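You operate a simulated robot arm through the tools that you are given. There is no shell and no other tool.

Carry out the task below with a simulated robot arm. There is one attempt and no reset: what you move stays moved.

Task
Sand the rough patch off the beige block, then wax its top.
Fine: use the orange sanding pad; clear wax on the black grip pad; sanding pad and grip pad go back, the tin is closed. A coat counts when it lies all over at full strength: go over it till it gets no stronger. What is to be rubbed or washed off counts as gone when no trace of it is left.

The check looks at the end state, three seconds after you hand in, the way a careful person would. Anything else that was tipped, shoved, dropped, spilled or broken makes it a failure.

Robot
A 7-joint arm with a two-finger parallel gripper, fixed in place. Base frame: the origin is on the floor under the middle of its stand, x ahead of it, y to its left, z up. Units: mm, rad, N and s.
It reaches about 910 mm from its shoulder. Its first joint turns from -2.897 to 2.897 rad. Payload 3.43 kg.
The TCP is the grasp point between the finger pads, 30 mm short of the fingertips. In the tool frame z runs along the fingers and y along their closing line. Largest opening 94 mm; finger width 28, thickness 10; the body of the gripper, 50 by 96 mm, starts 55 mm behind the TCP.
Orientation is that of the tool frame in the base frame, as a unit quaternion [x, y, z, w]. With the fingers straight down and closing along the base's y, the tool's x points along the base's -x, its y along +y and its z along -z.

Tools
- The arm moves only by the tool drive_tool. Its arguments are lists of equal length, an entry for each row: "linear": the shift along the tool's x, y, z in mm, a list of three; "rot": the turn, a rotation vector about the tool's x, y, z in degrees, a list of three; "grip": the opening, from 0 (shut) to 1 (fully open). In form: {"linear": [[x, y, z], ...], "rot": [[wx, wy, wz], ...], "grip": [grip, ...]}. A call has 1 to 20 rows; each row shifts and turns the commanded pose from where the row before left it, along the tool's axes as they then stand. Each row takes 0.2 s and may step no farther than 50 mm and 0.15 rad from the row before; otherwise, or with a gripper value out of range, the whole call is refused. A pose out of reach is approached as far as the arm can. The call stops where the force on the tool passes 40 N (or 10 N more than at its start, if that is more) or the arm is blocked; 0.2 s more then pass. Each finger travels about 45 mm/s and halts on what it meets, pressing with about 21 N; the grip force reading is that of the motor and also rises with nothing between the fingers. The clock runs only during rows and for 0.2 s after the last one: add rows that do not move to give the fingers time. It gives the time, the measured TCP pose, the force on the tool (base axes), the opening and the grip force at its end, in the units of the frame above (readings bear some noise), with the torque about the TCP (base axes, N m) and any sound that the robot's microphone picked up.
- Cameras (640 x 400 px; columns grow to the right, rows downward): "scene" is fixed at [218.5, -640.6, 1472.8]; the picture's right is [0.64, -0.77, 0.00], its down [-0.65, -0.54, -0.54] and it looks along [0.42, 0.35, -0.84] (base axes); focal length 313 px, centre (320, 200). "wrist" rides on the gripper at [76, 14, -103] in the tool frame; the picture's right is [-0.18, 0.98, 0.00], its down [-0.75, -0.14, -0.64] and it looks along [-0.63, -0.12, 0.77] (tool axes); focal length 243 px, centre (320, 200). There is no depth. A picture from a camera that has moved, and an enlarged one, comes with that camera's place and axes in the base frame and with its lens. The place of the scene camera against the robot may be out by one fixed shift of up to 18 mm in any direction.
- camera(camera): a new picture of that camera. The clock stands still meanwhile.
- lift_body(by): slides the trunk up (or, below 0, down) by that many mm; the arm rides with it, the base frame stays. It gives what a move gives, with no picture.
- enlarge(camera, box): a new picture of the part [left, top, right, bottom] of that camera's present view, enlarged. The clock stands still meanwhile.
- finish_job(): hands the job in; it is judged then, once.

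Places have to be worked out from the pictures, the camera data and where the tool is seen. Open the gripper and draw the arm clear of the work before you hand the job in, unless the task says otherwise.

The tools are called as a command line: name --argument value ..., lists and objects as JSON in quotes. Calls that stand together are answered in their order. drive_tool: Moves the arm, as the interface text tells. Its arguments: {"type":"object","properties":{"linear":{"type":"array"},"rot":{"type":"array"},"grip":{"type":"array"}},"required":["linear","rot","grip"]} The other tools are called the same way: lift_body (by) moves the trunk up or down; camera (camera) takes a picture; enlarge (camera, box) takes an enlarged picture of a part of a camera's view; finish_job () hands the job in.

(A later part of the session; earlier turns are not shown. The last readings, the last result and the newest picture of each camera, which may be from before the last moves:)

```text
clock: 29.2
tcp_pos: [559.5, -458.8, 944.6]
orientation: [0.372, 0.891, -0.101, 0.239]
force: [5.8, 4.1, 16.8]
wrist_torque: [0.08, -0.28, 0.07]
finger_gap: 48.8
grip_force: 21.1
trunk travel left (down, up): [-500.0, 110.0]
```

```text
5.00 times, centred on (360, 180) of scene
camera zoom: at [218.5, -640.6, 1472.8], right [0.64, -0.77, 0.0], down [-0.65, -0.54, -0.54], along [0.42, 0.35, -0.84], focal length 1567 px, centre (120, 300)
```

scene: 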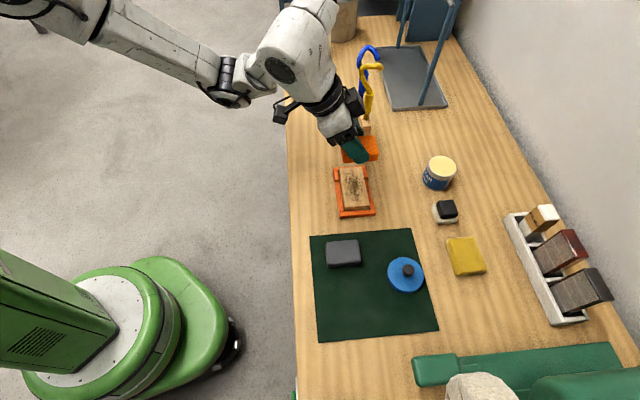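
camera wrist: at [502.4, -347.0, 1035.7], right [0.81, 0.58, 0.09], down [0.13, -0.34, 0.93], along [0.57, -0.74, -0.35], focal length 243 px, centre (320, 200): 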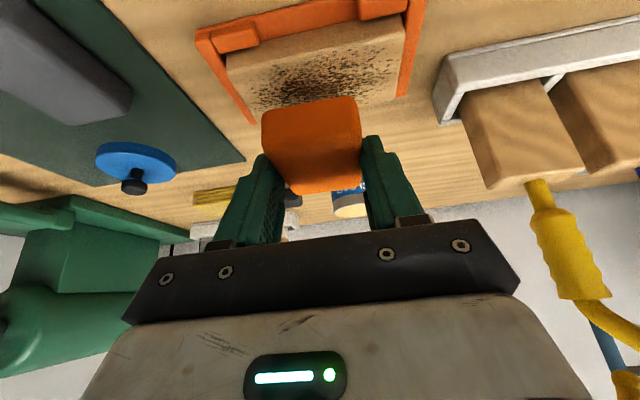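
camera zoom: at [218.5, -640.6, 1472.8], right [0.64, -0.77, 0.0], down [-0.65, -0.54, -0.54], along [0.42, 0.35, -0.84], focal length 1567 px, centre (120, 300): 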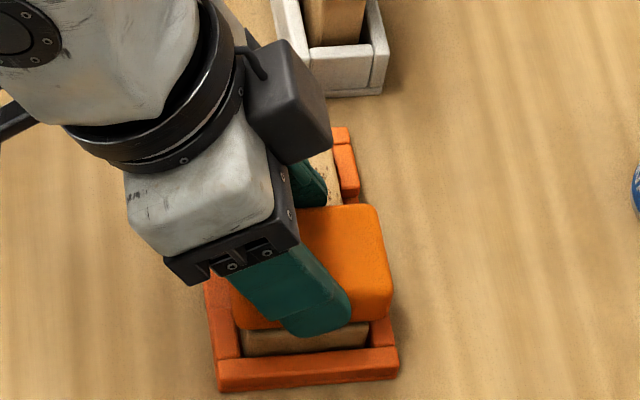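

The normal force is 17 N and the rough spots are visibly fading. I'll continue with longer strokes to ±34 mm so that both ends are covered.

drive_tool --linear '[[0, -4, 0], [0, 8.5, 0], [0, 8.5, 0], [0, 8.5, 0], [0, 8.5, 0], [0, 8.5, 0], [0, 8.5, 0], [0, 8.5, 0], [0, 8.5, 0], [0, -8.5, 0], [0, -8.5, 0], [0, -8.5, 0], [0, -8.5, 0], [0, -8.5, 0], [0, -8.5, 0], [0, -8.5, 0], [0, -8.5, 0], [0, 0, 0]]' --rot '[[0, 0, 0], [0, 0, 0], [0, 0, 0], [0, 0, 0], [0, 0, 0], [0, 0, 0], [0, 0, 0], [0, 0, 0], [0, 0, 0], [0, 0, 0], [0, 0, 0], [0, 0, 0], [0, 0, 0], [0, 0, 0], [0, 0, 0], [0, 0, 0], [0, 0, 0], [0, 0, 0]]' --grip '[0, 0, 0, 0, 0, 0, 0, 0, 0, 0, 0, 0, 0, 0, 0, 0, 0, 0]'

camera --camera "wrist"

enlarge --camera "scene" --box '[320, 140, 400, 220]'

```text
clock: 33.0
tcp_pos: [556.5, -463.1, 945.0]
orientation: [0.372, 0.891, -0.1, 0.239]
force: [2.1, 1.5, 7.0]
wrist_torque: [-0.03, -0.11, 0.01]
finger_gap: 48.7
grip_force: 21.4
trunk travel left (down, up): [-500.0, 110.0]
```

```text
taken
camera wrist: at [484.1, -369.5, 994.7], right [0.81, 0.58, 0.09], down [0.13, -0.33, 0.93], along [0.57, -0.74, -0.35], focal length 243 px, centre (320, 200)
```

wrist: 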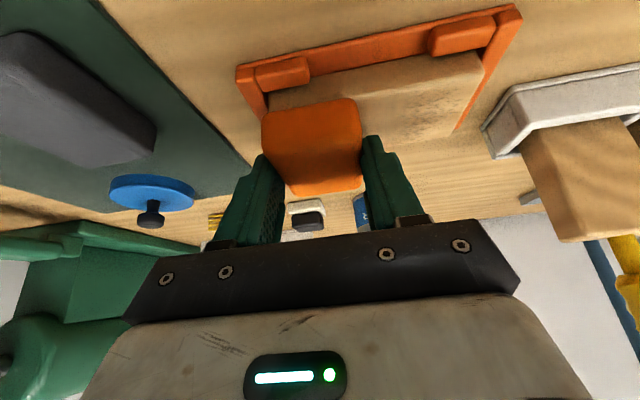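

```text
5.00 times, centred on (360, 180) of scene
camera zoom: at [218.5, -640.6, 1472.8], right [0.64, -0.77, 0.0], down [-0.65, -0.54, -0.54], along [0.42, 0.35, -0.84], focal length 1567 px, centre (120, 300)
```

zoom: 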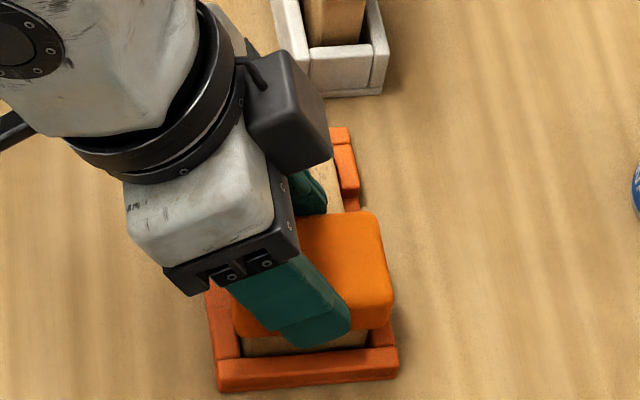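

The patch is nearly gone, though a faint shade remains at the right. I'll press 0.4 mm more and go over it again.

drive_tool --linear '[[0.2, 8.5, 0.35], [0, 8.5, 0], [0, 8.5, 0], [0, 8.5, 0], [0, 8.5, 0], [0, 8.5, 0], [0, 8.5, 0], [0, 8.5, 0], [0, -8.5, 0], [0, -8.5, 0], [0, -8.5, 0], [0, -8.5, 0], [0, -8.5, 0], [0, -8.5, 0], [0, -8.5, 0], [0, -8.5, 0], [0, 0, 0]]' --rot '[[0, 0, 0], [0, 0, 0], [0, 0, 0], [0, 0, 0], [0, 0, 0], [0, 0, 0], [0, 0, 0], [0, 0, 0], [0, 0, 0], [0, 0, 0], [0, 0, 0], [0, 0, 0], [0, 0, 0], [0, 0, 0], [0, 0, 0], [0, 0, 0], [0, 0, 0]]' --grip '[0, 0, 0, 0, 0, 0, 0, 0, 0, 0, 0, 0, 0, 0, 0, 0, 0]'

enlarge --camera "wrist" --box '[240, 0, 520, 180]'

```text
clock: 36.6
tcp_pos: [556.1, -463.3, 944.3]
orientation: [0.373, 0.891, -0.1, 0.238]
force: [-0.9, -0.3, 1.7]
wrist_torque: [-0.03, 0.02, -0.01]
finger_gap: 48.6
grip_force: 20.9
trunk travel left (down, up): [-500.0, 110.0]
```

```text
2.22 times, centred on (380, 90) of wrist
camera zoom: at [483.7, -370.1, 994.8], right [0.81, 0.58, 0.09], down [0.13, -0.34, 0.93], along [0.57, -0.75, -0.35], focal length 539 px, centre (187, 444)
```

zoom: 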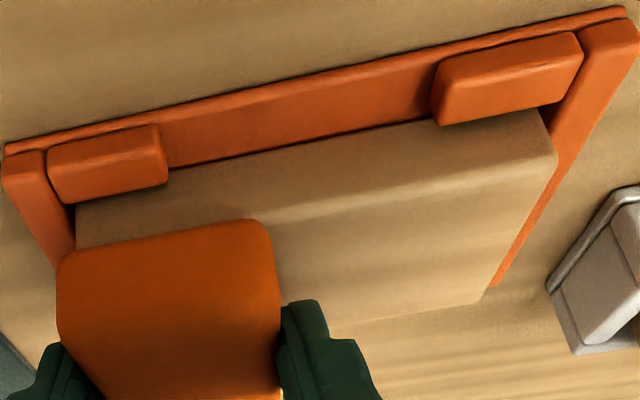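

The visible part is clean, but the force has dropped, so the pad may have crept in the grip. I'll lift and step aside to see the whole top and the held pad.

drive_tool --linear '[[-5, 0, -8.66], [-15, 0, -26], [-15, 0, -26], [0, -40, 0], [0, -36, 0], [0, 0, 0], [0, 0, 0]]' --rot '[[0, 0, 0], [0, 0, 0], [0, 0, 0], [0, 0, 0], [0, 0, 0], [0, 0, 0], [0, 0, 0]]' --grip '[0, 0, 0, 0, 0, 0, 0]'

camera --camera "wrist"

enlarge --camera "wrist" --box '[360, 0, 600, 150]'

enlarge --camera "scene" --box '[300, 140, 420, 240]'

```text
clock: 38.2
tcp_pos: [503.1, -516.7, 1012.1]
orientation: [0.372, 0.892, -0.1, 0.239]
force: [-0.1, -0.1, 1.2]
wrist_torque: [0.02, -0.01, 0.0]
finger_gap: 48.6
grip_force: 21.4
trunk travel left (down, up): [-500.0, 110.0]
```

```text
taken
camera wrist: at [430.4, -423.2, 1063.8], right [0.81, 0.58, 0.09], down [0.13, -0.34, 0.93], along [0.57, -0.74, -0.35], focal length 243 px, centre (320, 200)
```

wrist: 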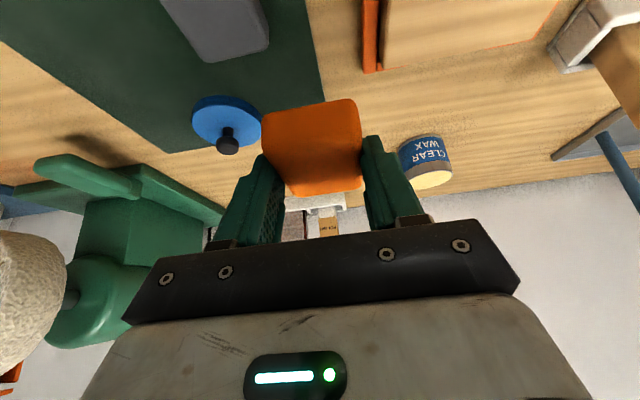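

```text
2.67 times, centred on (480, 75) of wrist
camera zoom: at [430.4, -423.2, 1063.8], right [0.81, 0.58, 0.09], down [0.13, -0.34, 0.93], along [0.57, -0.74, -0.35], focal length 647 px, centre (-107, 533)
```

zoom: 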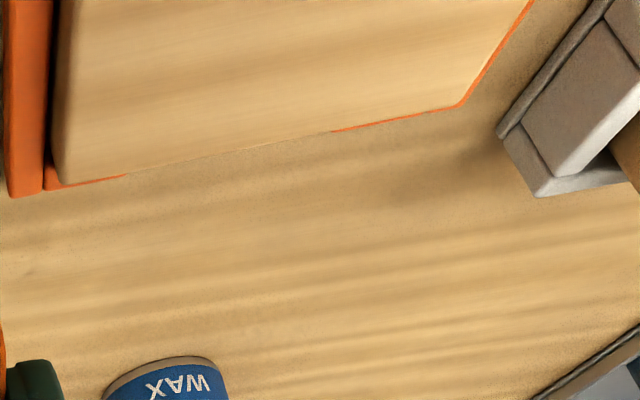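

```text
4.00 times, centred on (360, 190) of scene
camera zoom: at [218.5, -640.6, 1472.8], right [0.64, -0.77, 0.0], down [-0.65, -0.54, -0.54], along [0.42, 0.35, -0.84], focal length 1254 px, centre (160, 240)
```

zoom: 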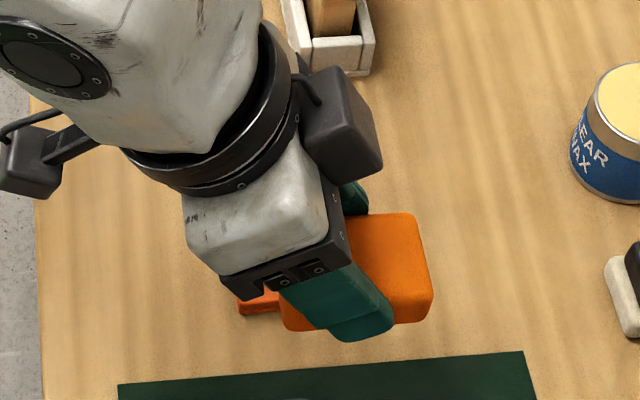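

Only the far part of the block is in view, and it looks clean. I'll back off toward the robot and up a bit to see the whole top.

drive_tool --linear '[[20.3, 0, -34.8], [20.3, 0, -34.8], [0, -40, 0], [0, 0, 0], [0, 0, 0]]' --rot '[[0, 0, 0], [0, 0, 0], [0, 0, 0], [0, 0, 0], [0, 0, 0]]' --grip '[0, 0, 0, 0, 0]'

camera --camera "wrist"

enlarge --camera "scene" --box '[300, 140, 420, 240]'

```text
clock: 39.4
tcp_pos: [452.0, -527.5, 1038.7]
orientation: [0.372, 0.891, -0.1, 0.238]
force: [0.2, -0.3, -0.3]
wrist_torque: [0.0, -0.05, 0.0]
finger_gap: 48.6
grip_force: 21.6
out of reach, approached as far as the arm can: row 1, 2
trunk travel left (down, up): [-500.0, 110.0]
```

```text
taken
camera wrist: at [378.4, -434.7, 1088.7], right [0.81, 0.58, 0.09], down [0.13, -0.34, 0.93], along [0.57, -0.74, -0.35], focal length 243 px, centre (320, 200)
```

wrist: 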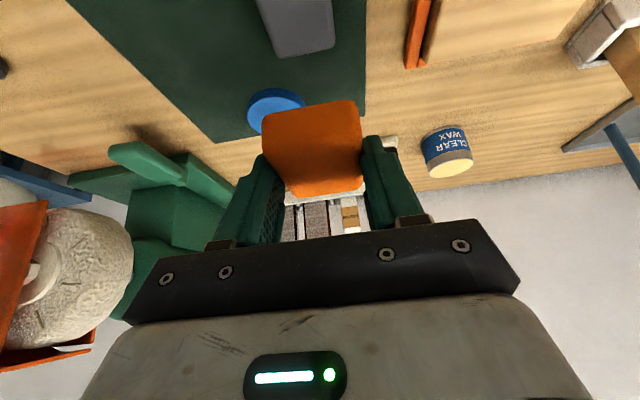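

```text
4.00 times, centred on (360, 190) of scene
camera zoom: at [218.5, -640.6, 1472.8], right [0.64, -0.77, 0.0], down [-0.65, -0.54, -0.54], along [0.42, 0.35, -0.84], focal length 1254 px, centre (160, 240)
```

zoom: 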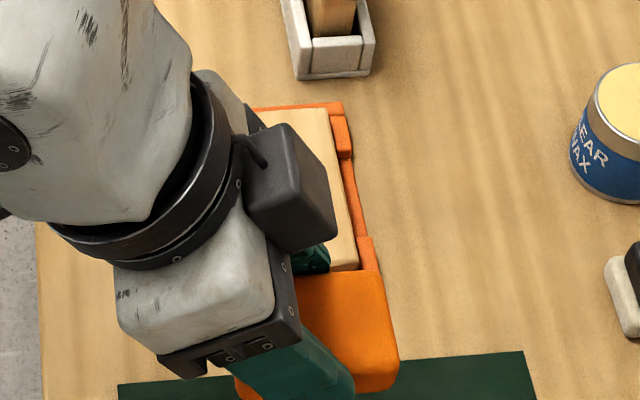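

The arm ran into its reach limit close to the body, so I'll first do an idle row to see where the commanded pose stands.

drive_tool --linear '[[0, 0, 0], [0, 0, 0]]' --rot '[[0, 0, 0], [0, 0, 0]]' --grip '[0, 0]'

```text
clock: 40.0
tcp_pos: [451.6, -527.4, 1038.4]
orientation: [0.373, 0.891, -0.1, 0.239]
force: [0.8, -0.3, -0.6]
wrist_torque: [0.0, 0.0, 0.01]
finger_gap: 48.4
grip_force: 20.8
trunk travel left (down, up): [-500.0, 110.0]
```

The commanded pose simply stays at the reachable limit. I'll carry the pad back above its place at (356, -583, ~1038), yaw back to its original angle, and then look at the uncovered block with the scene camera.

drive_tool --linear '[[7.8, -35.7, -4.5], [7.8, -35.7, -4.5], [7.8, -35.8, -4.5], [0, 0, 0], [0, 0, 0], [0, 0, 0]]' --rot '[[0, 0, 0], [0, 0, 0], [0, 0, 0], [2.3, 0, 3.98], [0, 0, 0], [0, 0, 0]]' --grip '[0, 0, 0, 0, 0, 0]'

enlarge --camera "scene" --box '[300, 140, 420, 240]'

enlarge --camera "scene" --box '[330, 160, 378, 215]'

camera --camera "wrist"

```text
clock: 41.4
tcp_pos: [356.5, -584.2, 1037.2]
orientation: [0.408, 0.876, -0.109, 0.235]
force: [0.7, 0.3, -0.1]
wrist_torque: [-0.01, -0.01, -0.02]
finger_gap: 48.7
grip_force: 20.7
trunk travel left (down, up): [-500.0, 110.0]
```

```text
4.00 times, centred on (360, 190) of scene
camera zoom: at [218.5, -640.6, 1472.8], right [0.64, -0.77, 0.0], down [-0.65, -0.54, -0.54], along [0.42, 0.35, -0.84], focal length 1254 px, centre (160, 240)
```

zoom: 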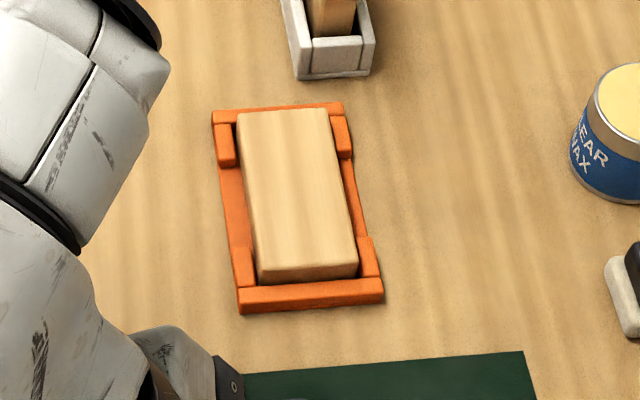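

```text
7.27 times, centred on (354, 188) of scene
camera zoom: at [218.5, -640.6, 1472.8], right [0.64, -0.77, 0.0], down [-0.65, -0.54, -0.54], along [0.42, 0.35, -0.84], focal length 2279 px, centre (73, 291)
```

zoom: 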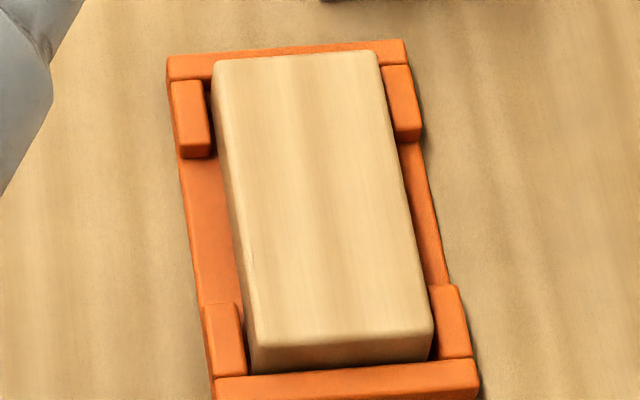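

```text
taken
camera wrist: at [291.8, -485.4, 1088.4], right [0.86, 0.51, 0.09], down [0.11, -0.34, 0.93], along [0.51, -0.79, -0.35], focal length 243 px, centre (320, 200)
```

wrist: 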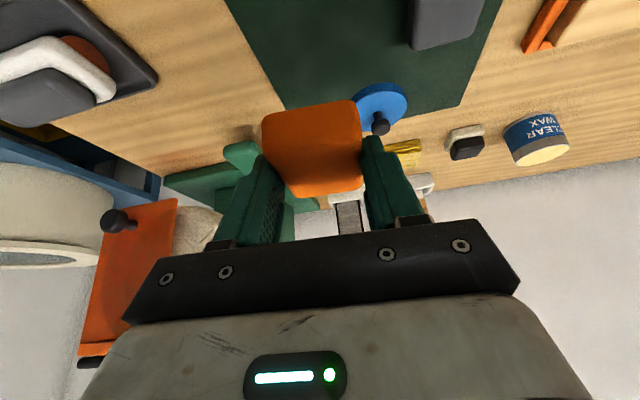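

The block looks fully clean. I'll check closer for any trace left along the edges.

enlarge --camera "scene" --box '[334, 164, 358, 190]'

enlarge --camera "scene" --box '[342, 186, 374, 214]'

enlarge --camera "scene" --box '[350, 164, 374, 190]'

```text
15.38 times, centred on (346, 177) of scene
camera zoom: at [218.5, -640.6, 1472.8], right [0.64, -0.77, 0.0], down [-0.65, -0.54, -0.54], along [0.42, 0.35, -0.84], focal length 4822 px, centre (-80, 554)
```

zoom: 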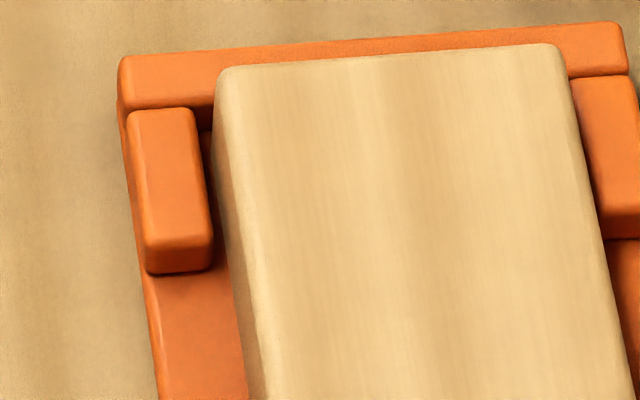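

```text
14.29 times, centred on (358, 200) of scene
camera zoom: at [218.5, -640.6, 1472.8], right [0.64, -0.77, 0.0], down [-0.65, -0.54, -0.54], along [0.42, 0.35, -0.84], focal length 4477 px, centre (-223, 200)
```

zoom: 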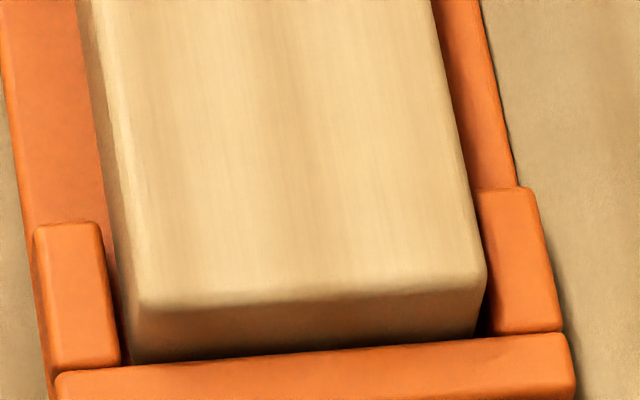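

```text
15.38 times, centred on (362, 177) of scene
camera zoom: at [218.5, -640.6, 1472.8], right [0.64, -0.77, 0.0], down [-0.65, -0.54, -0.54], along [0.42, 0.35, -0.84], focal length 4822 px, centre (-326, 554)
```

zoom: 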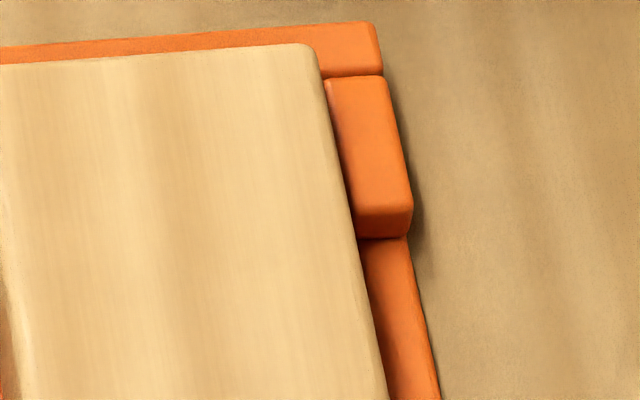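

No trace remains at high zoom. I'll lower the pad onto its original place, slowly at the end.

drive_tool --linear '[[14, 0, 24.2], [14, 0, 24.2], [14, 0, 24.2], [13, 0, 22.5], [0, 0, 0], [0, 0, 0]]' --rot '[[0, 0, 0], [0, 0, 0], [0, 0, 0], [0, 0, 0], [0, 0, 0], [0, 0, 0]]' --grip '[0, 0, 0, 0, 0, 0]'

camera --camera "wrist"

```text
clock: 42.8
tcp_pos: [355.3, -583.6, 927.7]
orientation: [0.408, 0.875, -0.11, 0.235]
force: [0.7, -0.2, -0.9]
wrist_torque: [0.0, 0.03, 0.01]
finger_gap: 48.8
grip_force: 21.1
trunk travel left (down, up): [-500.0, 110.0]
```

```text
taken
camera wrist: at [290.3, -485.9, 978.4], right [0.86, 0.51, 0.09], down [0.11, -0.34, 0.93], along [0.51, -0.79, -0.35], focal length 243 px, centre (320, 200)
```

wrist: 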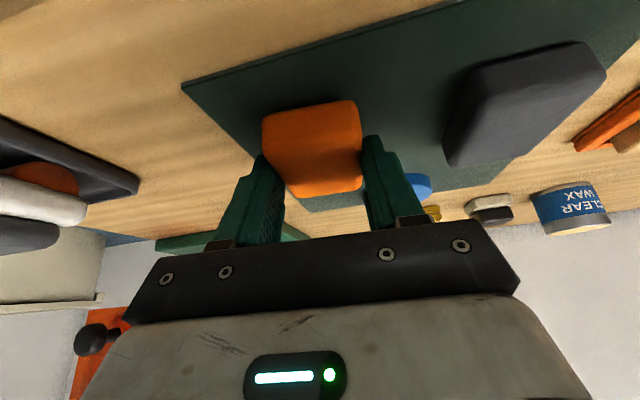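

About 4 mm above the mat. I'll lower gently until I feel contact.

drive_tool --linear '[[0.5, 0, 0.87], [0.5, 0, 0.87], [0.5, 0, 0.87], [0, 0, 0]]' --rot '[[0, 0, 0], [0, 0, 0], [0, 0, 0], [0, 0, 0]]' --grip '[0, 0, 0, 0]'

```text
clock: 43.8
tcp_pos: [354.4, -584.3, 924.3]
orientation: [0.407, 0.876, -0.109, 0.235]
force: [1.1, 0.5, -0.6]
wrist_torque: [-0.01, -0.03, -0.01]
finger_gap: 48.7
grip_force: 20.3
trunk travel left (down, up): [-500.0, 110.0]
```

drive_tool --linear '[[0.5, 0, 0.87], [0.5, 0, 0.87], [0, 0, 0]]' --rot '[[0, 0, 0], [0, 0, 0], [0, 0, 0]]' --grip '[0, 0, 0]'

```text
clock: 44.6
tcp_pos: [354.6, -582.7, 922.5]
orientation: [0.408, 0.875, -0.109, 0.235]
force: [-0.1, 0.0, 0.5]
wrist_torque: [0.0, -0.01, 0.0]
finger_gap: 48.6
grip_force: 21.6
trunk travel left (down, up): [-500.0, 110.0]
```

drive_tool --linear '[[0.5, 0, 0.87], [0, 0, 0]]' --rot '[[0, 0, 0], [0, 0, 0]]' --grip '[0, 0]'

```text
clock: 45.2
tcp_pos: [354.6, -583.5, 921.6]
orientation: [0.408, 0.876, -0.11, 0.234]
force: [0.2, -0.3, 1.4]
wrist_torque: [0.06, 0.03, 0.0]
finger_gap: 48.7
grip_force: 20.8
trunk travel left (down, up): [-500.0, 110.0]
```

Contact is just beginning at 1.4 N. One more 0.7 mm, then I'll open the fingers and retreat straight up.

drive_tool --linear '[[0.35, 0, 0.6], [0, 0, 0], [0, 0, 0], [0, 0, 0], [0, 0, 0]]' --rot '[[0, 0, 0], [0, 0, 0], [0, 0, 0], [0, 0, 0], [0, 0, 0]]' --grip '[0, 0, 0.4, 0.85, 0.85]'

camera --camera "wrist"

```text
clock: 46.4
tcp_pos: [355.5, -583.6, 920.6]
orientation: [0.408, 0.876, -0.108, 0.235]
force: [-0.3, -0.4, 1.3]
wrist_torque: [-0.01, 0.01, -0.04]
finger_gap: 80.1
grip_force: 0.1
trunk travel left (down, up): [-500.0, 110.0]
```

```text
taken
camera wrist: at [290.8, -485.4, 971.6], right [0.85, 0.51, 0.09], down [0.11, -0.34, 0.93], along [0.51, -0.79, -0.35], focal length 243 px, centre (320, 200)
```

wrist: 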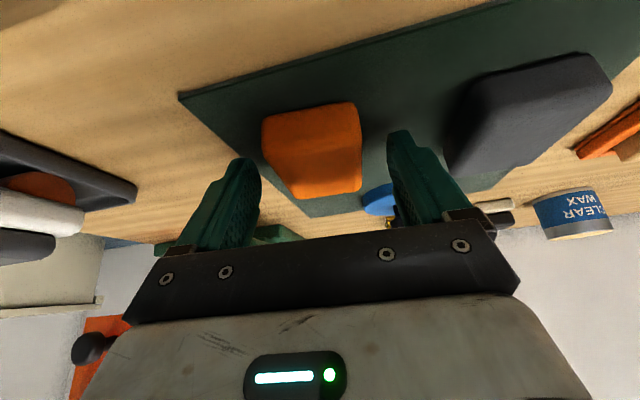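

The pad rests on the mat at its original place. I'll rise clear and move toward the grip pad and the tin to get a good look at them.

drive_tool --linear '[[-10, 0, -17.3], [-20, 0, -34.6], [-20, 0, -34.6], [-10, 0, -17.4], [-20.9, 36.6, 12.1], [-20.9, 36.6, 12.1], [-20.9, 36.6, 12.1], [-20.9, 36.6, 12.1], [-20.9, 36.6, 12.1], [0, 0, 0], [0, 0, 0]]' --rot '[[0, 0, 0], [0, 0, 0], [0, 0, 0], [0, 0, 0], [0, 0, 0], [0, 0, 0], [0, 0, 0], [0, 0, 0], [0, 0, 0], [0, 0, 0], [0, 0, 0]]' --grip '[0.85, 0.85, 0.85, 0.85, 0.85, 0.85, 0.85, 0.85, 0.85, 0.85, 0.85]'

camera --camera "wrist"

camera --camera "scene"

```text
clock: 48.8
tcp_pos: [574.2, -559.0, 1041.0]
orientation: [0.407, 0.876, -0.109, 0.236]
force: [-0.6, -0.7, 0.1]
wrist_torque: [0.02, -0.02, 0.01]
finger_gap: 79.9
grip_force: 0.1
trunk travel left (down, up): [-500.0, 110.0]
```

```text
taken
camera wrist: at [509.3, -459.4, 1091.1], right [0.86, 0.51, 0.09], down [0.11, -0.34, 0.93], along [0.51, -0.79, -0.35], focal length 243 px, centre (320, 200)
```

wrist: 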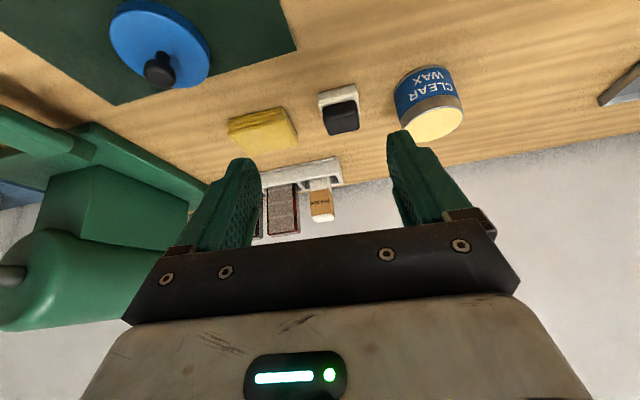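

```text
taken
```

scene: 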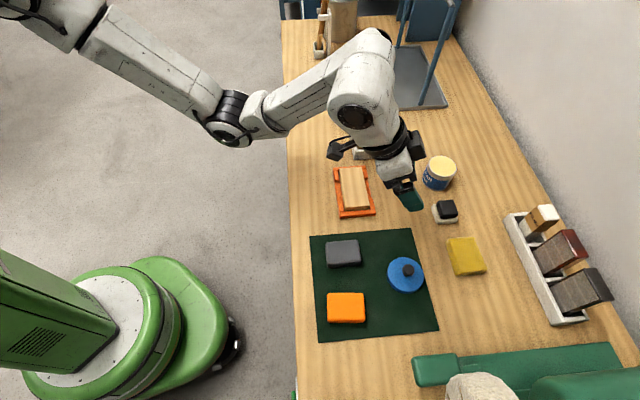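

Now I'll enlarge the wrist view on the grip pad and the tin to measure them.

enlarge --camera "wrist" --box '[290, 50, 480, 170]'

enlarge --camera "scene" --box '[410, 140, 490, 240]'

```text
3.33 times, centred on (385, 110) of wrist
camera zoom: at [509.3, -459.4, 1091.1], right [0.86, 0.51, 0.09], down [0.11, -0.34, 0.93], along [0.51, -0.79, -0.35], focal length 809 px, centre (103, 500)
```

zoom: 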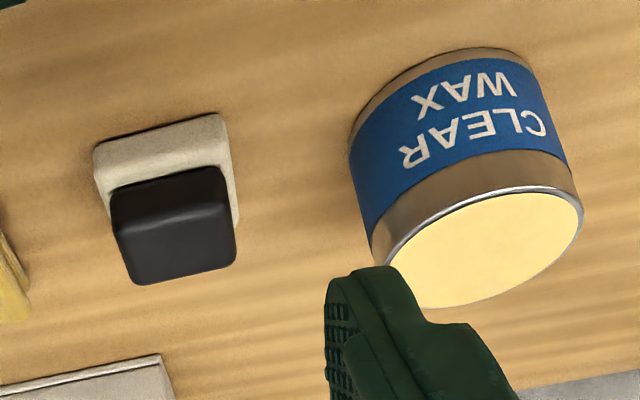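

```text
4.00 times, centred on (450, 190) of scene
camera zoom: at [218.5, -640.6, 1472.8], right [0.64, -0.77, 0.0], down [-0.65, -0.54, -0.54], along [0.42, 0.35, -0.84], focal length 1254 px, centre (-200, 240)
```

zoom: 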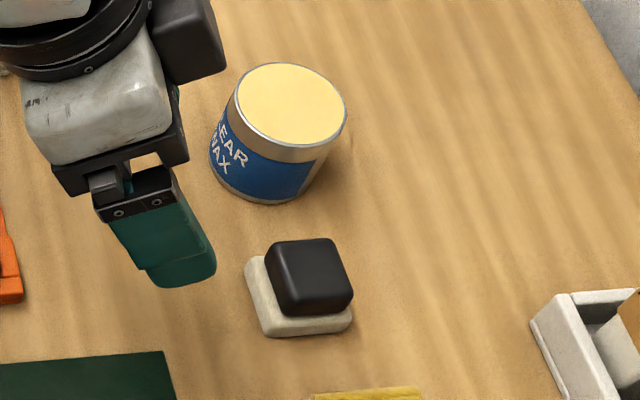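

The grip pad measures as a ~45 mm felt base with a ~37 mm black grip, centred near (662, -634) with its top at about 915. The tin's top is at about (738, -575, 932), with a 32 mm radius. I'll narrow the fingers and move to a pre-grasp above the grip pad, keeping the same backward lean.

drive_tool --linear '[[0, 0, 0], [-18.9, 5.03, 38.3], [-18.9, 5.03, 38.3], [-18.9, 5.03, 38.2], [0, 0, 0], [0, 0, 0]]' --rot '[[-1, 0, -1.73], [0, 0, 0], [0, 0, 0], [0, 0, 0], [0, 0, 0], [0, 0, 0]]' --grip '[0.64, 0.64, 0.64, 0.64, 0.64, 0.64]'

camera --camera "wrist"

enlarge --camera "scene" --box '[380, 140, 500, 240]'

```text
clock: 50.2
tcp_pos: [655.6, -626.8, 969.6]
orientation: [0.392, 0.883, -0.105, 0.237]
force: [-0.8, -0.4, -0.4]
wrist_torque: [0.02, 0.01, -0.02]
finger_gap: 60.4
grip_force: 0.1
trunk travel left (down, up): [-500.0, 110.0]
```

```text
taken
camera wrist: at [587.9, -530.8, 1020.5], right [0.84, 0.54, 0.09], down [0.12, -0.34, 0.93], along [0.53, -0.77, -0.35], focal length 243 px, centre (320, 200)
```

wrist: 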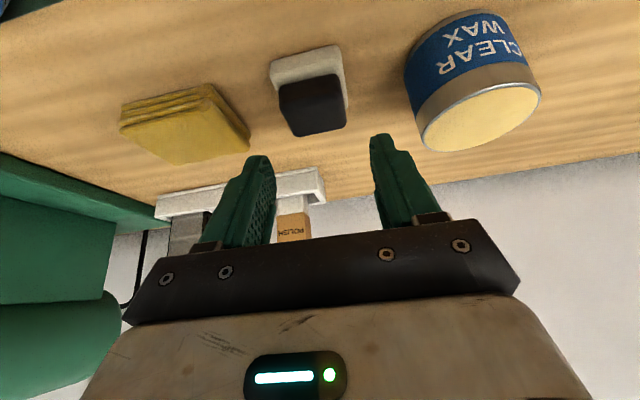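

```text
4.00 times, centred on (440, 190) of scene
camera zoom: at [218.5, -640.6, 1472.8], right [0.64, -0.77, 0.0], down [-0.65, -0.54, -0.54], along [0.42, 0.35, -0.84], focal length 1254 px, centre (-160, 240)
```

zoom: 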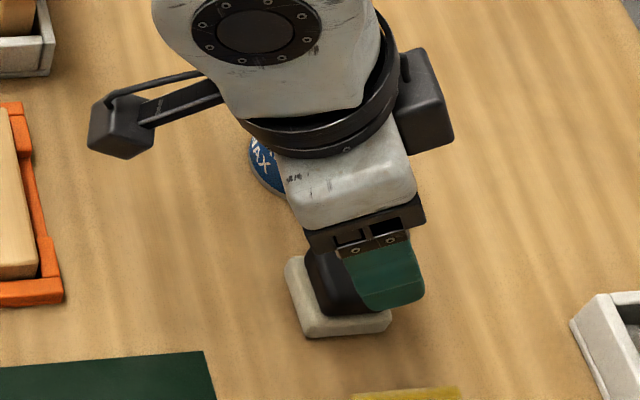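

The pad sits where predicted. I'll enlarge for a precise alignment check before descending.

enlarge --camera "wrist" --box '[230, 30, 410, 150]'

```text
3.33 times, centred on (320, 90) of wrist
camera zoom: at [587.9, -530.8, 1020.5], right [0.84, 0.54, 0.09], down [0.12, -0.34, 0.93], along [0.53, -0.77, -0.35], focal length 809 px, centre (320, 567)
```

zoom: 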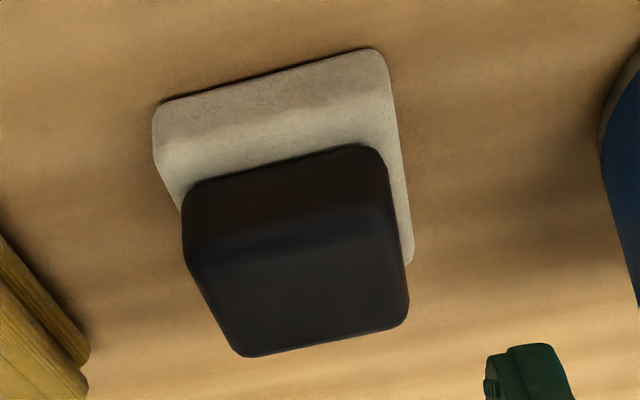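

The grip pad's centre works out at (663.6, -635), with its plate top around 896–902 and the black top at about 916. I'll come down so the finger corners stop just above the plate, at TCP z ≈ 935.

drive_tool --linear '[[5, 0.2, 10.4], [5, 0.2, 10.4], [4.8, 0.1, 10.4], [0, 0, 0], [0, 0, 0]]' --rot '[[0, 0, 0], [0, 0, 0], [0, 0, 0], [0, 0, 0], [0, 0, 0]]' --grip '[0.64, 0.64, 0.64, 0.64, 0.64]'

enlarge --camera "wrist" --box '[220, 60, 430, 200]'

enlarge --camera "scene" --box '[420, 180, 480, 230]'

```text
clock: 51.4
tcp_pos: [658.1, -629.0, 934.0]
orientation: [0.392, 0.883, -0.104, 0.236]
force: [0.0, -0.3, 0.4]
wrist_torque: [-0.04, 0.03, 0.01]
finger_gap: 59.9
grip_force: 0.1
trunk travel left (down, up): [-500.0, 110.0]
```

```text
2.86 times, centred on (325, 130) of wrist
camera zoom: at [590.2, -533.1, 985.6], right [0.84, 0.54, 0.09], down [0.12, -0.34, 0.93], along [0.53, -0.77, -0.35], focal length 693 px, centre (306, 400)
```

zoom: 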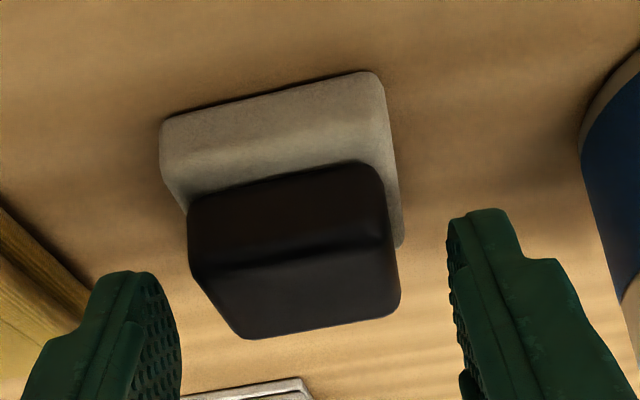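

```text
8.00 times, centred on (450, 205) of scene
camera zoom: at [218.5, -640.6, 1472.8], right [0.64, -0.77, 0.0], down [-0.65, -0.54, -0.54], along [0.42, 0.35, -0.84], focal length 2507 px, centre (-720, 160)
```

zoom: 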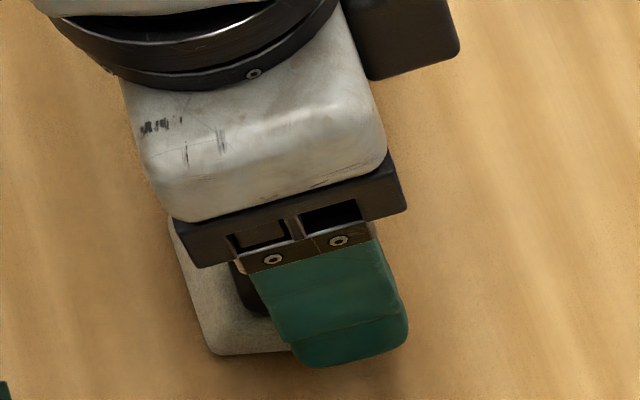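

The fingers straddle the grip well. I'll go 3 mm lower for more overlap and watch the force in case of contact with the plate.

drive_tool --linear '[[0.75, 0, 1.3], [0.75, 0, 1.3], [0, 0, 0]]' --rot '[[0, 0, 0], [0, 0, 0], [0, 0, 0]]' --grip '[0.64, 0.64, 0.64]'

```text
clock: 52.2
tcp_pos: [659.3, -628.7, 931.0]
orientation: [0.392, 0.883, -0.105, 0.236]
force: [0.6, -0.7, -0.2]
wrist_torque: [-0.04, 0.0, -0.04]
finger_gap: 60.2
grip_force: 0.0
trunk travel left (down, up): [-500.0, 110.0]
```

Clear of the plate at TCP z = 931. Closing on the black grip now.

drive_tool --linear '[[0, 0, 0], [0, 0, 0], [0, 0, 0], [0, 0, 0], [0, 0, 0], [0, 0, 0]]' --rot '[[0, 0, 0], [0, 0, 0], [0, 0, 0], [0, 0, 0], [0, 0, 0], [0, 0, 0]]' --grip '[0.4, 0.2, 0, 0, 0, 0]'

camera --camera "wrist"

enlarge --camera "wrist" --box '[220, 60, 430, 200]'

```text
clock: 53.6
tcp_pos: [659.6, -630.0, 933.0]
orientation: [0.393, 0.883, -0.105, 0.236]
force: [-0.3, 0.5, 0.4]
wrist_torque: [0.0, 0.01, 0.02]
finger_gap: 39.1
grip_force: 21.5
trunk travel left (down, up): [-500.0, 110.0]
```

```text
taken
camera wrist: at [590.2, -533.0, 982.8], right [0.84, 0.54, 0.09], down [0.12, -0.34, 0.93], along [0.53, -0.77, -0.35], focal length 243 px, centre (320, 200)
```

wrist: 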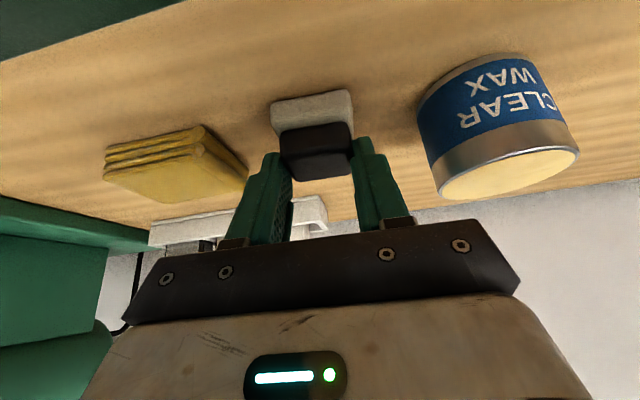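

```text
2.86 times, centred on (325, 130) of wrist
camera zoom: at [590.2, -533.0, 982.8], right [0.84, 0.54, 0.09], down [0.12, -0.34, 0.93], along [0.53, -0.77, -0.35], focal length 693 px, centre (306, 400)
```

zoom: 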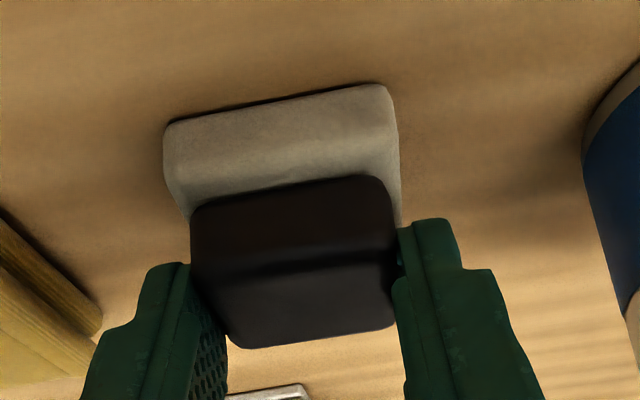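

The grip is held with a gap of 39 and 21.5 N. I'll lift 15 mm and check that the pad hangs straight.

drive_tool --linear '[[-2.5, 0, -4.33], [-5, 0, -8.66], [0, 0, 0], [0, 0, 0]]' --rot '[[0, 0, 0], [0, 0, 0], [0, 0, 0], [0, 0, 0]]' --grip '[0, 0, 0, 0]'

enlarge --camera "wrist" --box '[220, 60, 430, 200]'

enlarge --camera "scene" --box '[410, 150, 490, 230]'

```text
clock: 54.6
tcp_pos: [658.5, -629.2, 947.0]
orientation: [0.391, 0.883, -0.105, 0.237]
force: [0.5, 0.0, -0.4]
wrist_torque: [0.05, 0.0, -0.01]
finger_gap: 38.8
grip_force: 21.2
trunk travel left (down, up): [-500.0, 110.0]
```

```text
2.86 times, centred on (325, 130) of wrist
camera zoom: at [589.9, -533.3, 998.1], right [0.84, 0.54, 0.09], down [0.12, -0.34, 0.93], along [0.53, -0.77, -0.35], focal length 693 px, centre (306, 400)
```

zoom: 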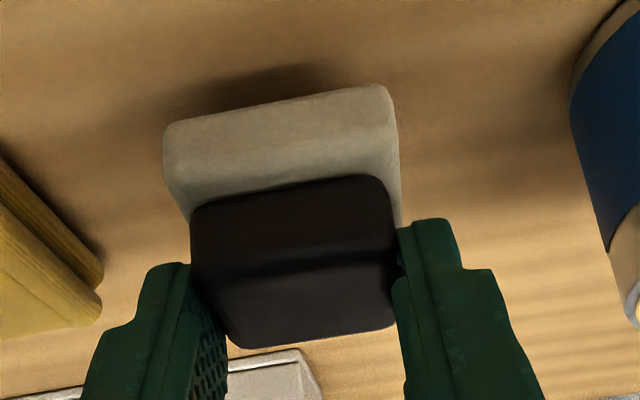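

```text
5.00 times, centred on (450, 190) of scene
camera zoom: at [218.5, -640.6, 1472.8], right [0.64, -0.77, 0.0], down [-0.65, -0.54, -0.54], along [0.42, 0.35, -0.84], focal length 1567 px, centre (-330, 250)
```

zoom: 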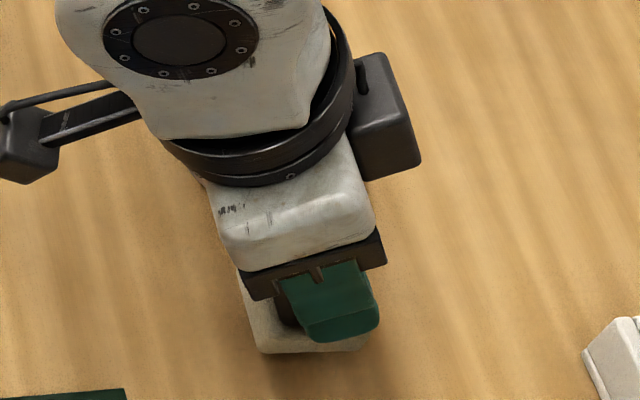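

The pad hangs straight and unmoved in the fingers. I'll raise it above tin height and look at the tin to refine its position.

drive_tool --linear '[[-14.6, 0, -25.3], [-14.6, 0, -25.2], [0, 0, 0], [0, 0, 0]]' --rot '[[0, 0, 0], [0, 0, 0], [0, 0, 0], [0, 0, 0]]' --grip '[0, 0, 0, 0]'

camera --camera "wrist"

enlarge --camera "wrist" --box '[380, 0, 580, 140]'

```text
clock: 55.6
tcp_pos: [659.1, -629.3, 1005.9]
orientation: [0.392, 0.883, -0.105, 0.237]
force: [-0.2, 1.0, 0.5]
wrist_torque: [0.01, 0.0, -0.02]
finger_gap: 38.8
grip_force: 21.4
trunk travel left (down, up): [-500.0, 110.0]
```

```text
taken
camera wrist: at [590.5, -533.1, 1056.2], right [0.84, 0.54, 0.09], down [0.12, -0.34, 0.93], along [0.53, -0.77, -0.35], focal length 243 px, centre (320, 200)
```

wrist: 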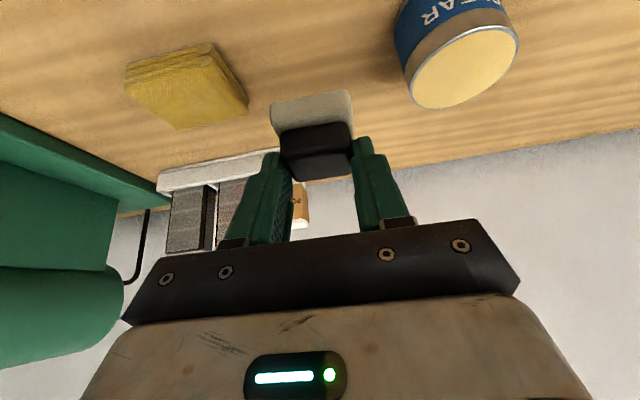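

```text
2.86 times, centred on (480, 70) of wrist
camera zoom: at [590.5, -533.1, 1056.2], right [0.84, 0.54, 0.09], down [0.12, -0.34, 0.93], along [0.53, -0.77, -0.35], focal length 693 px, centre (-137, 571)
```

zoom: 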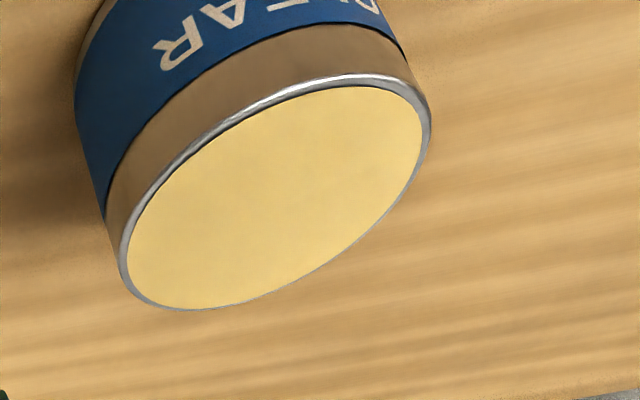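

Refined from two views, the tin's top centre is at about (744, -578, 930) with a radius of about 32 mm. I'll move the felt over it and descend to about 7 mm above the wax.

drive_tool --linear '[[-3.1, 32.5, 1.8], [-3.1, 32.5, 1.8], [-3.15, 32.4, 1.8], [5, 0, 8.66], [5, 0, 8.66], [0, 0, 0], [0, 0, 0]]' --rot '[[0, 0, 0], [0, 0, 0], [0, 0, 0], [0, 0, 0], [0, 0, 0], [0, 0, 0], [0, 0, 0]]' --grip '[0, 0, 0, 0, 0, 0, 0]'

camera --camera "wrist"

camera --camera "scene"

enlarge --camera "scene" --box '[400, 120, 500, 210]'

```text
clock: 57.2
tcp_pos: [737.3, -572.7, 987.2]
orientation: [0.392, 0.882, -0.105, 0.239]
force: [2.2, 1.0, 13.0]
wrist_torque: [0.12, -0.08, 0.01]
finger_gap: 38.7
grip_force: 21.0
trunk travel left (down, up): [-500.0, 110.0]
```

```text
taken
camera wrist: at [669.8, -475.6, 1037.9], right [0.84, 0.54, 0.09], down [0.11, -0.34, 0.93], along [0.54, -0.77, -0.34], focal length 243 px, centre (320, 200)
```

wrist: 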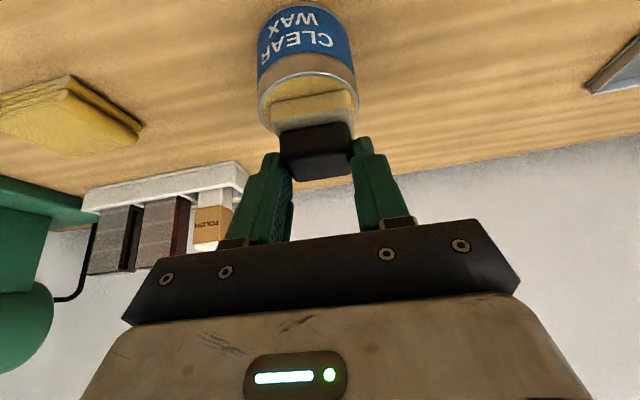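

```text
taken
```

scene: 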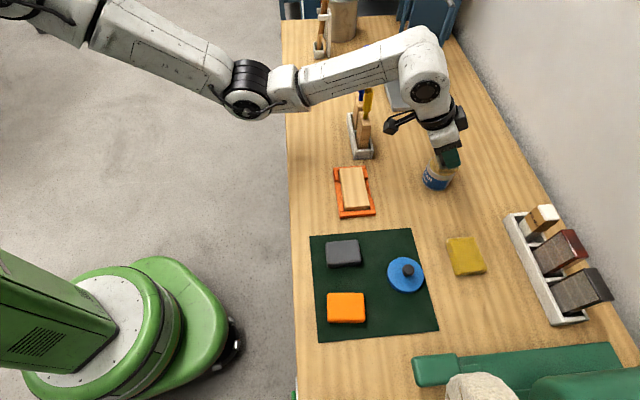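

```text
4.44 times, centred on (450, 165) of scene
camera zoom: at [218.5, -640.6, 1472.8], right [0.64, -0.77, 0.0], down [-0.65, -0.54, -0.54], along [0.42, 0.35, -0.84], focal length 1393 px, centre (-258, 356)
```

zoom: 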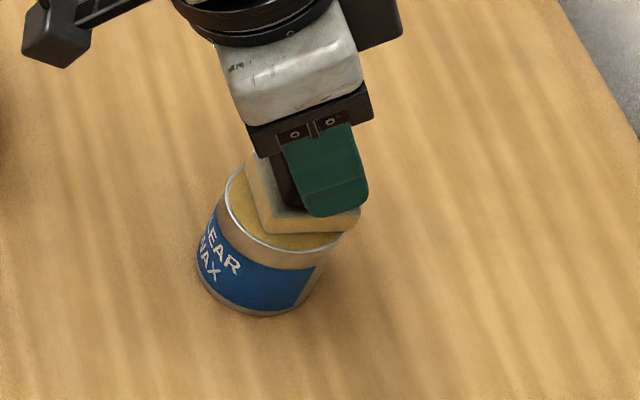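

The felt is already resting on the wax with 13 N; the tin is a little taller than I estimated, at about 938. The felt shows yellow wax. I'll lift 4 mm, centre it better (7 mm toward the robot, 3.5 mm back along the bench) and press once more gently.

drive_tool --linear '[[-2, 0, -3.46], [6.5, -3.6, -3.75], [1, 0, 1.73], [0.5, 0, 0.87], [0, 0, 0]]' --rot '[[0, 0, 0], [0, 0, 0], [0, 0, 0], [0, 0, 0], [0, 0, 0]]' --grip '[0, 0, 0, 0, 0]'

enlarge --camera "scene" --box '[400, 120, 500, 210]'

enlarge --camera "wrist" --box '[220, 0, 430, 200]'

```text
clock: 58.4
tcp_pos: [729.1, -567.8, 987.8]
orientation: [0.392, 0.882, -0.106, 0.237]
force: [-0.9, 3.6, 13.1]
wrist_torque: [0.0, 0.05, -0.02]
finger_gap: 38.9
grip_force: 20.4
trunk travel left (down, up): [-500.0, 110.0]
```

```text
4.44 times, centred on (450, 165) of scene
camera zoom: at [218.5, -640.6, 1472.8], right [0.64, -0.77, 0.0], down [-0.65, -0.54, -0.54], along [0.42, 0.35, -0.84], focal length 1393 px, centre (-258, 356)
```

zoom: 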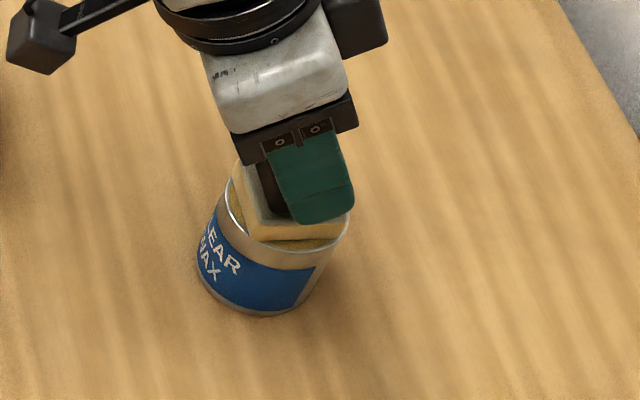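

```text
2.00 times, centred on (325, 100) of wrist
camera zoom: at [661.6, -472.8, 1038.2], right [0.84, 0.54, 0.09], down [0.12, -0.34, 0.93], along [0.54, -0.77, -0.35], focal length 485 px, centre (310, 400)
```

zoom: 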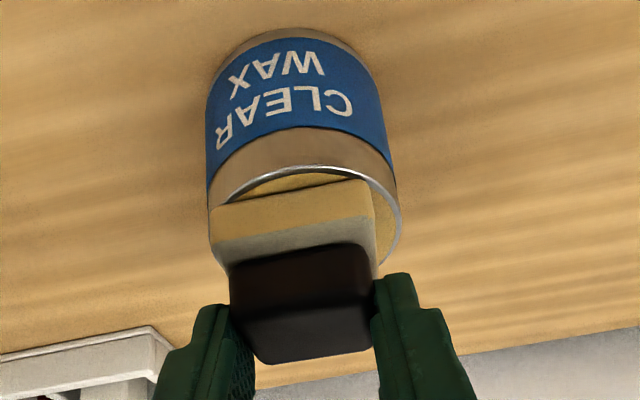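

The felt's underside is waxed. I'll lift off and check that the tin stays put.

drive_tool --linear '[[-2, 0, -3.46], [-5, 0, -8.66], [-12, 0, -20.8], [-12, 0, -20.8], [0, 0, 0], [0, 0, 0]]' --rot '[[0, 0, 0], [0, 0, 0], [0, 0, 0], [0, 0, 0], [0, 0, 0], [0, 0, 0]]' --grip '[0, 0, 0, 0, 0, 0]'

camera --camera "wrist"

enlarge --camera "scene" --box '[400, 100, 500, 210]'

```text
clock: 59.8
tcp_pos: [730.4, -568.8, 1049.4]
orientation: [0.393, 0.883, -0.104, 0.236]
force: [-0.8, 0.9, -0.2]
wrist_torque: [0.01, 0.0, 0.0]
finger_gap: 38.9
grip_force: 21.3
trunk travel left (down, up): [-500.0, 110.0]
```

```text
taken
camera wrist: at [661.6, -472.4, 1099.6], right [0.84, 0.54, 0.09], down [0.12, -0.34, 0.93], along [0.53, -0.77, -0.35], focal length 243 px, centre (320, 200)
```

wrist: 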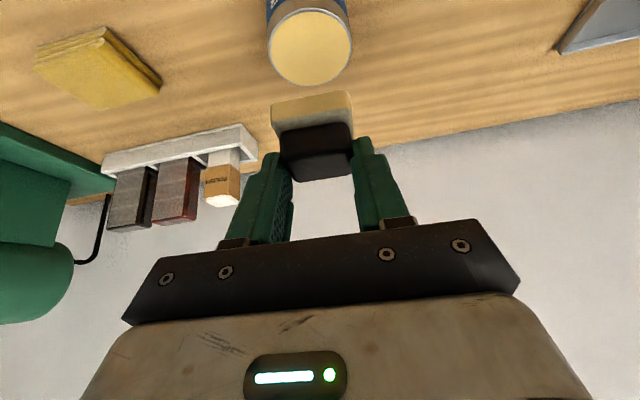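

```text
3.64 times, centred on (450, 155) of scene
camera zoom: at [218.5, -640.6, 1472.8], right [0.64, -0.77, 0.0], down [-0.65, -0.54, -0.54], along [0.42, 0.35, -0.84], focal length 1140 px, centre (-153, 364)
```

zoom: 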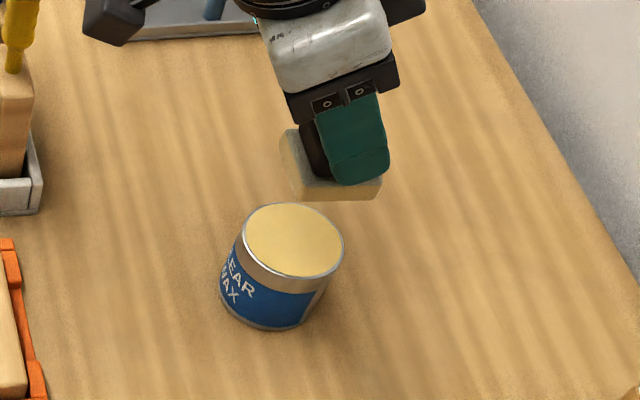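

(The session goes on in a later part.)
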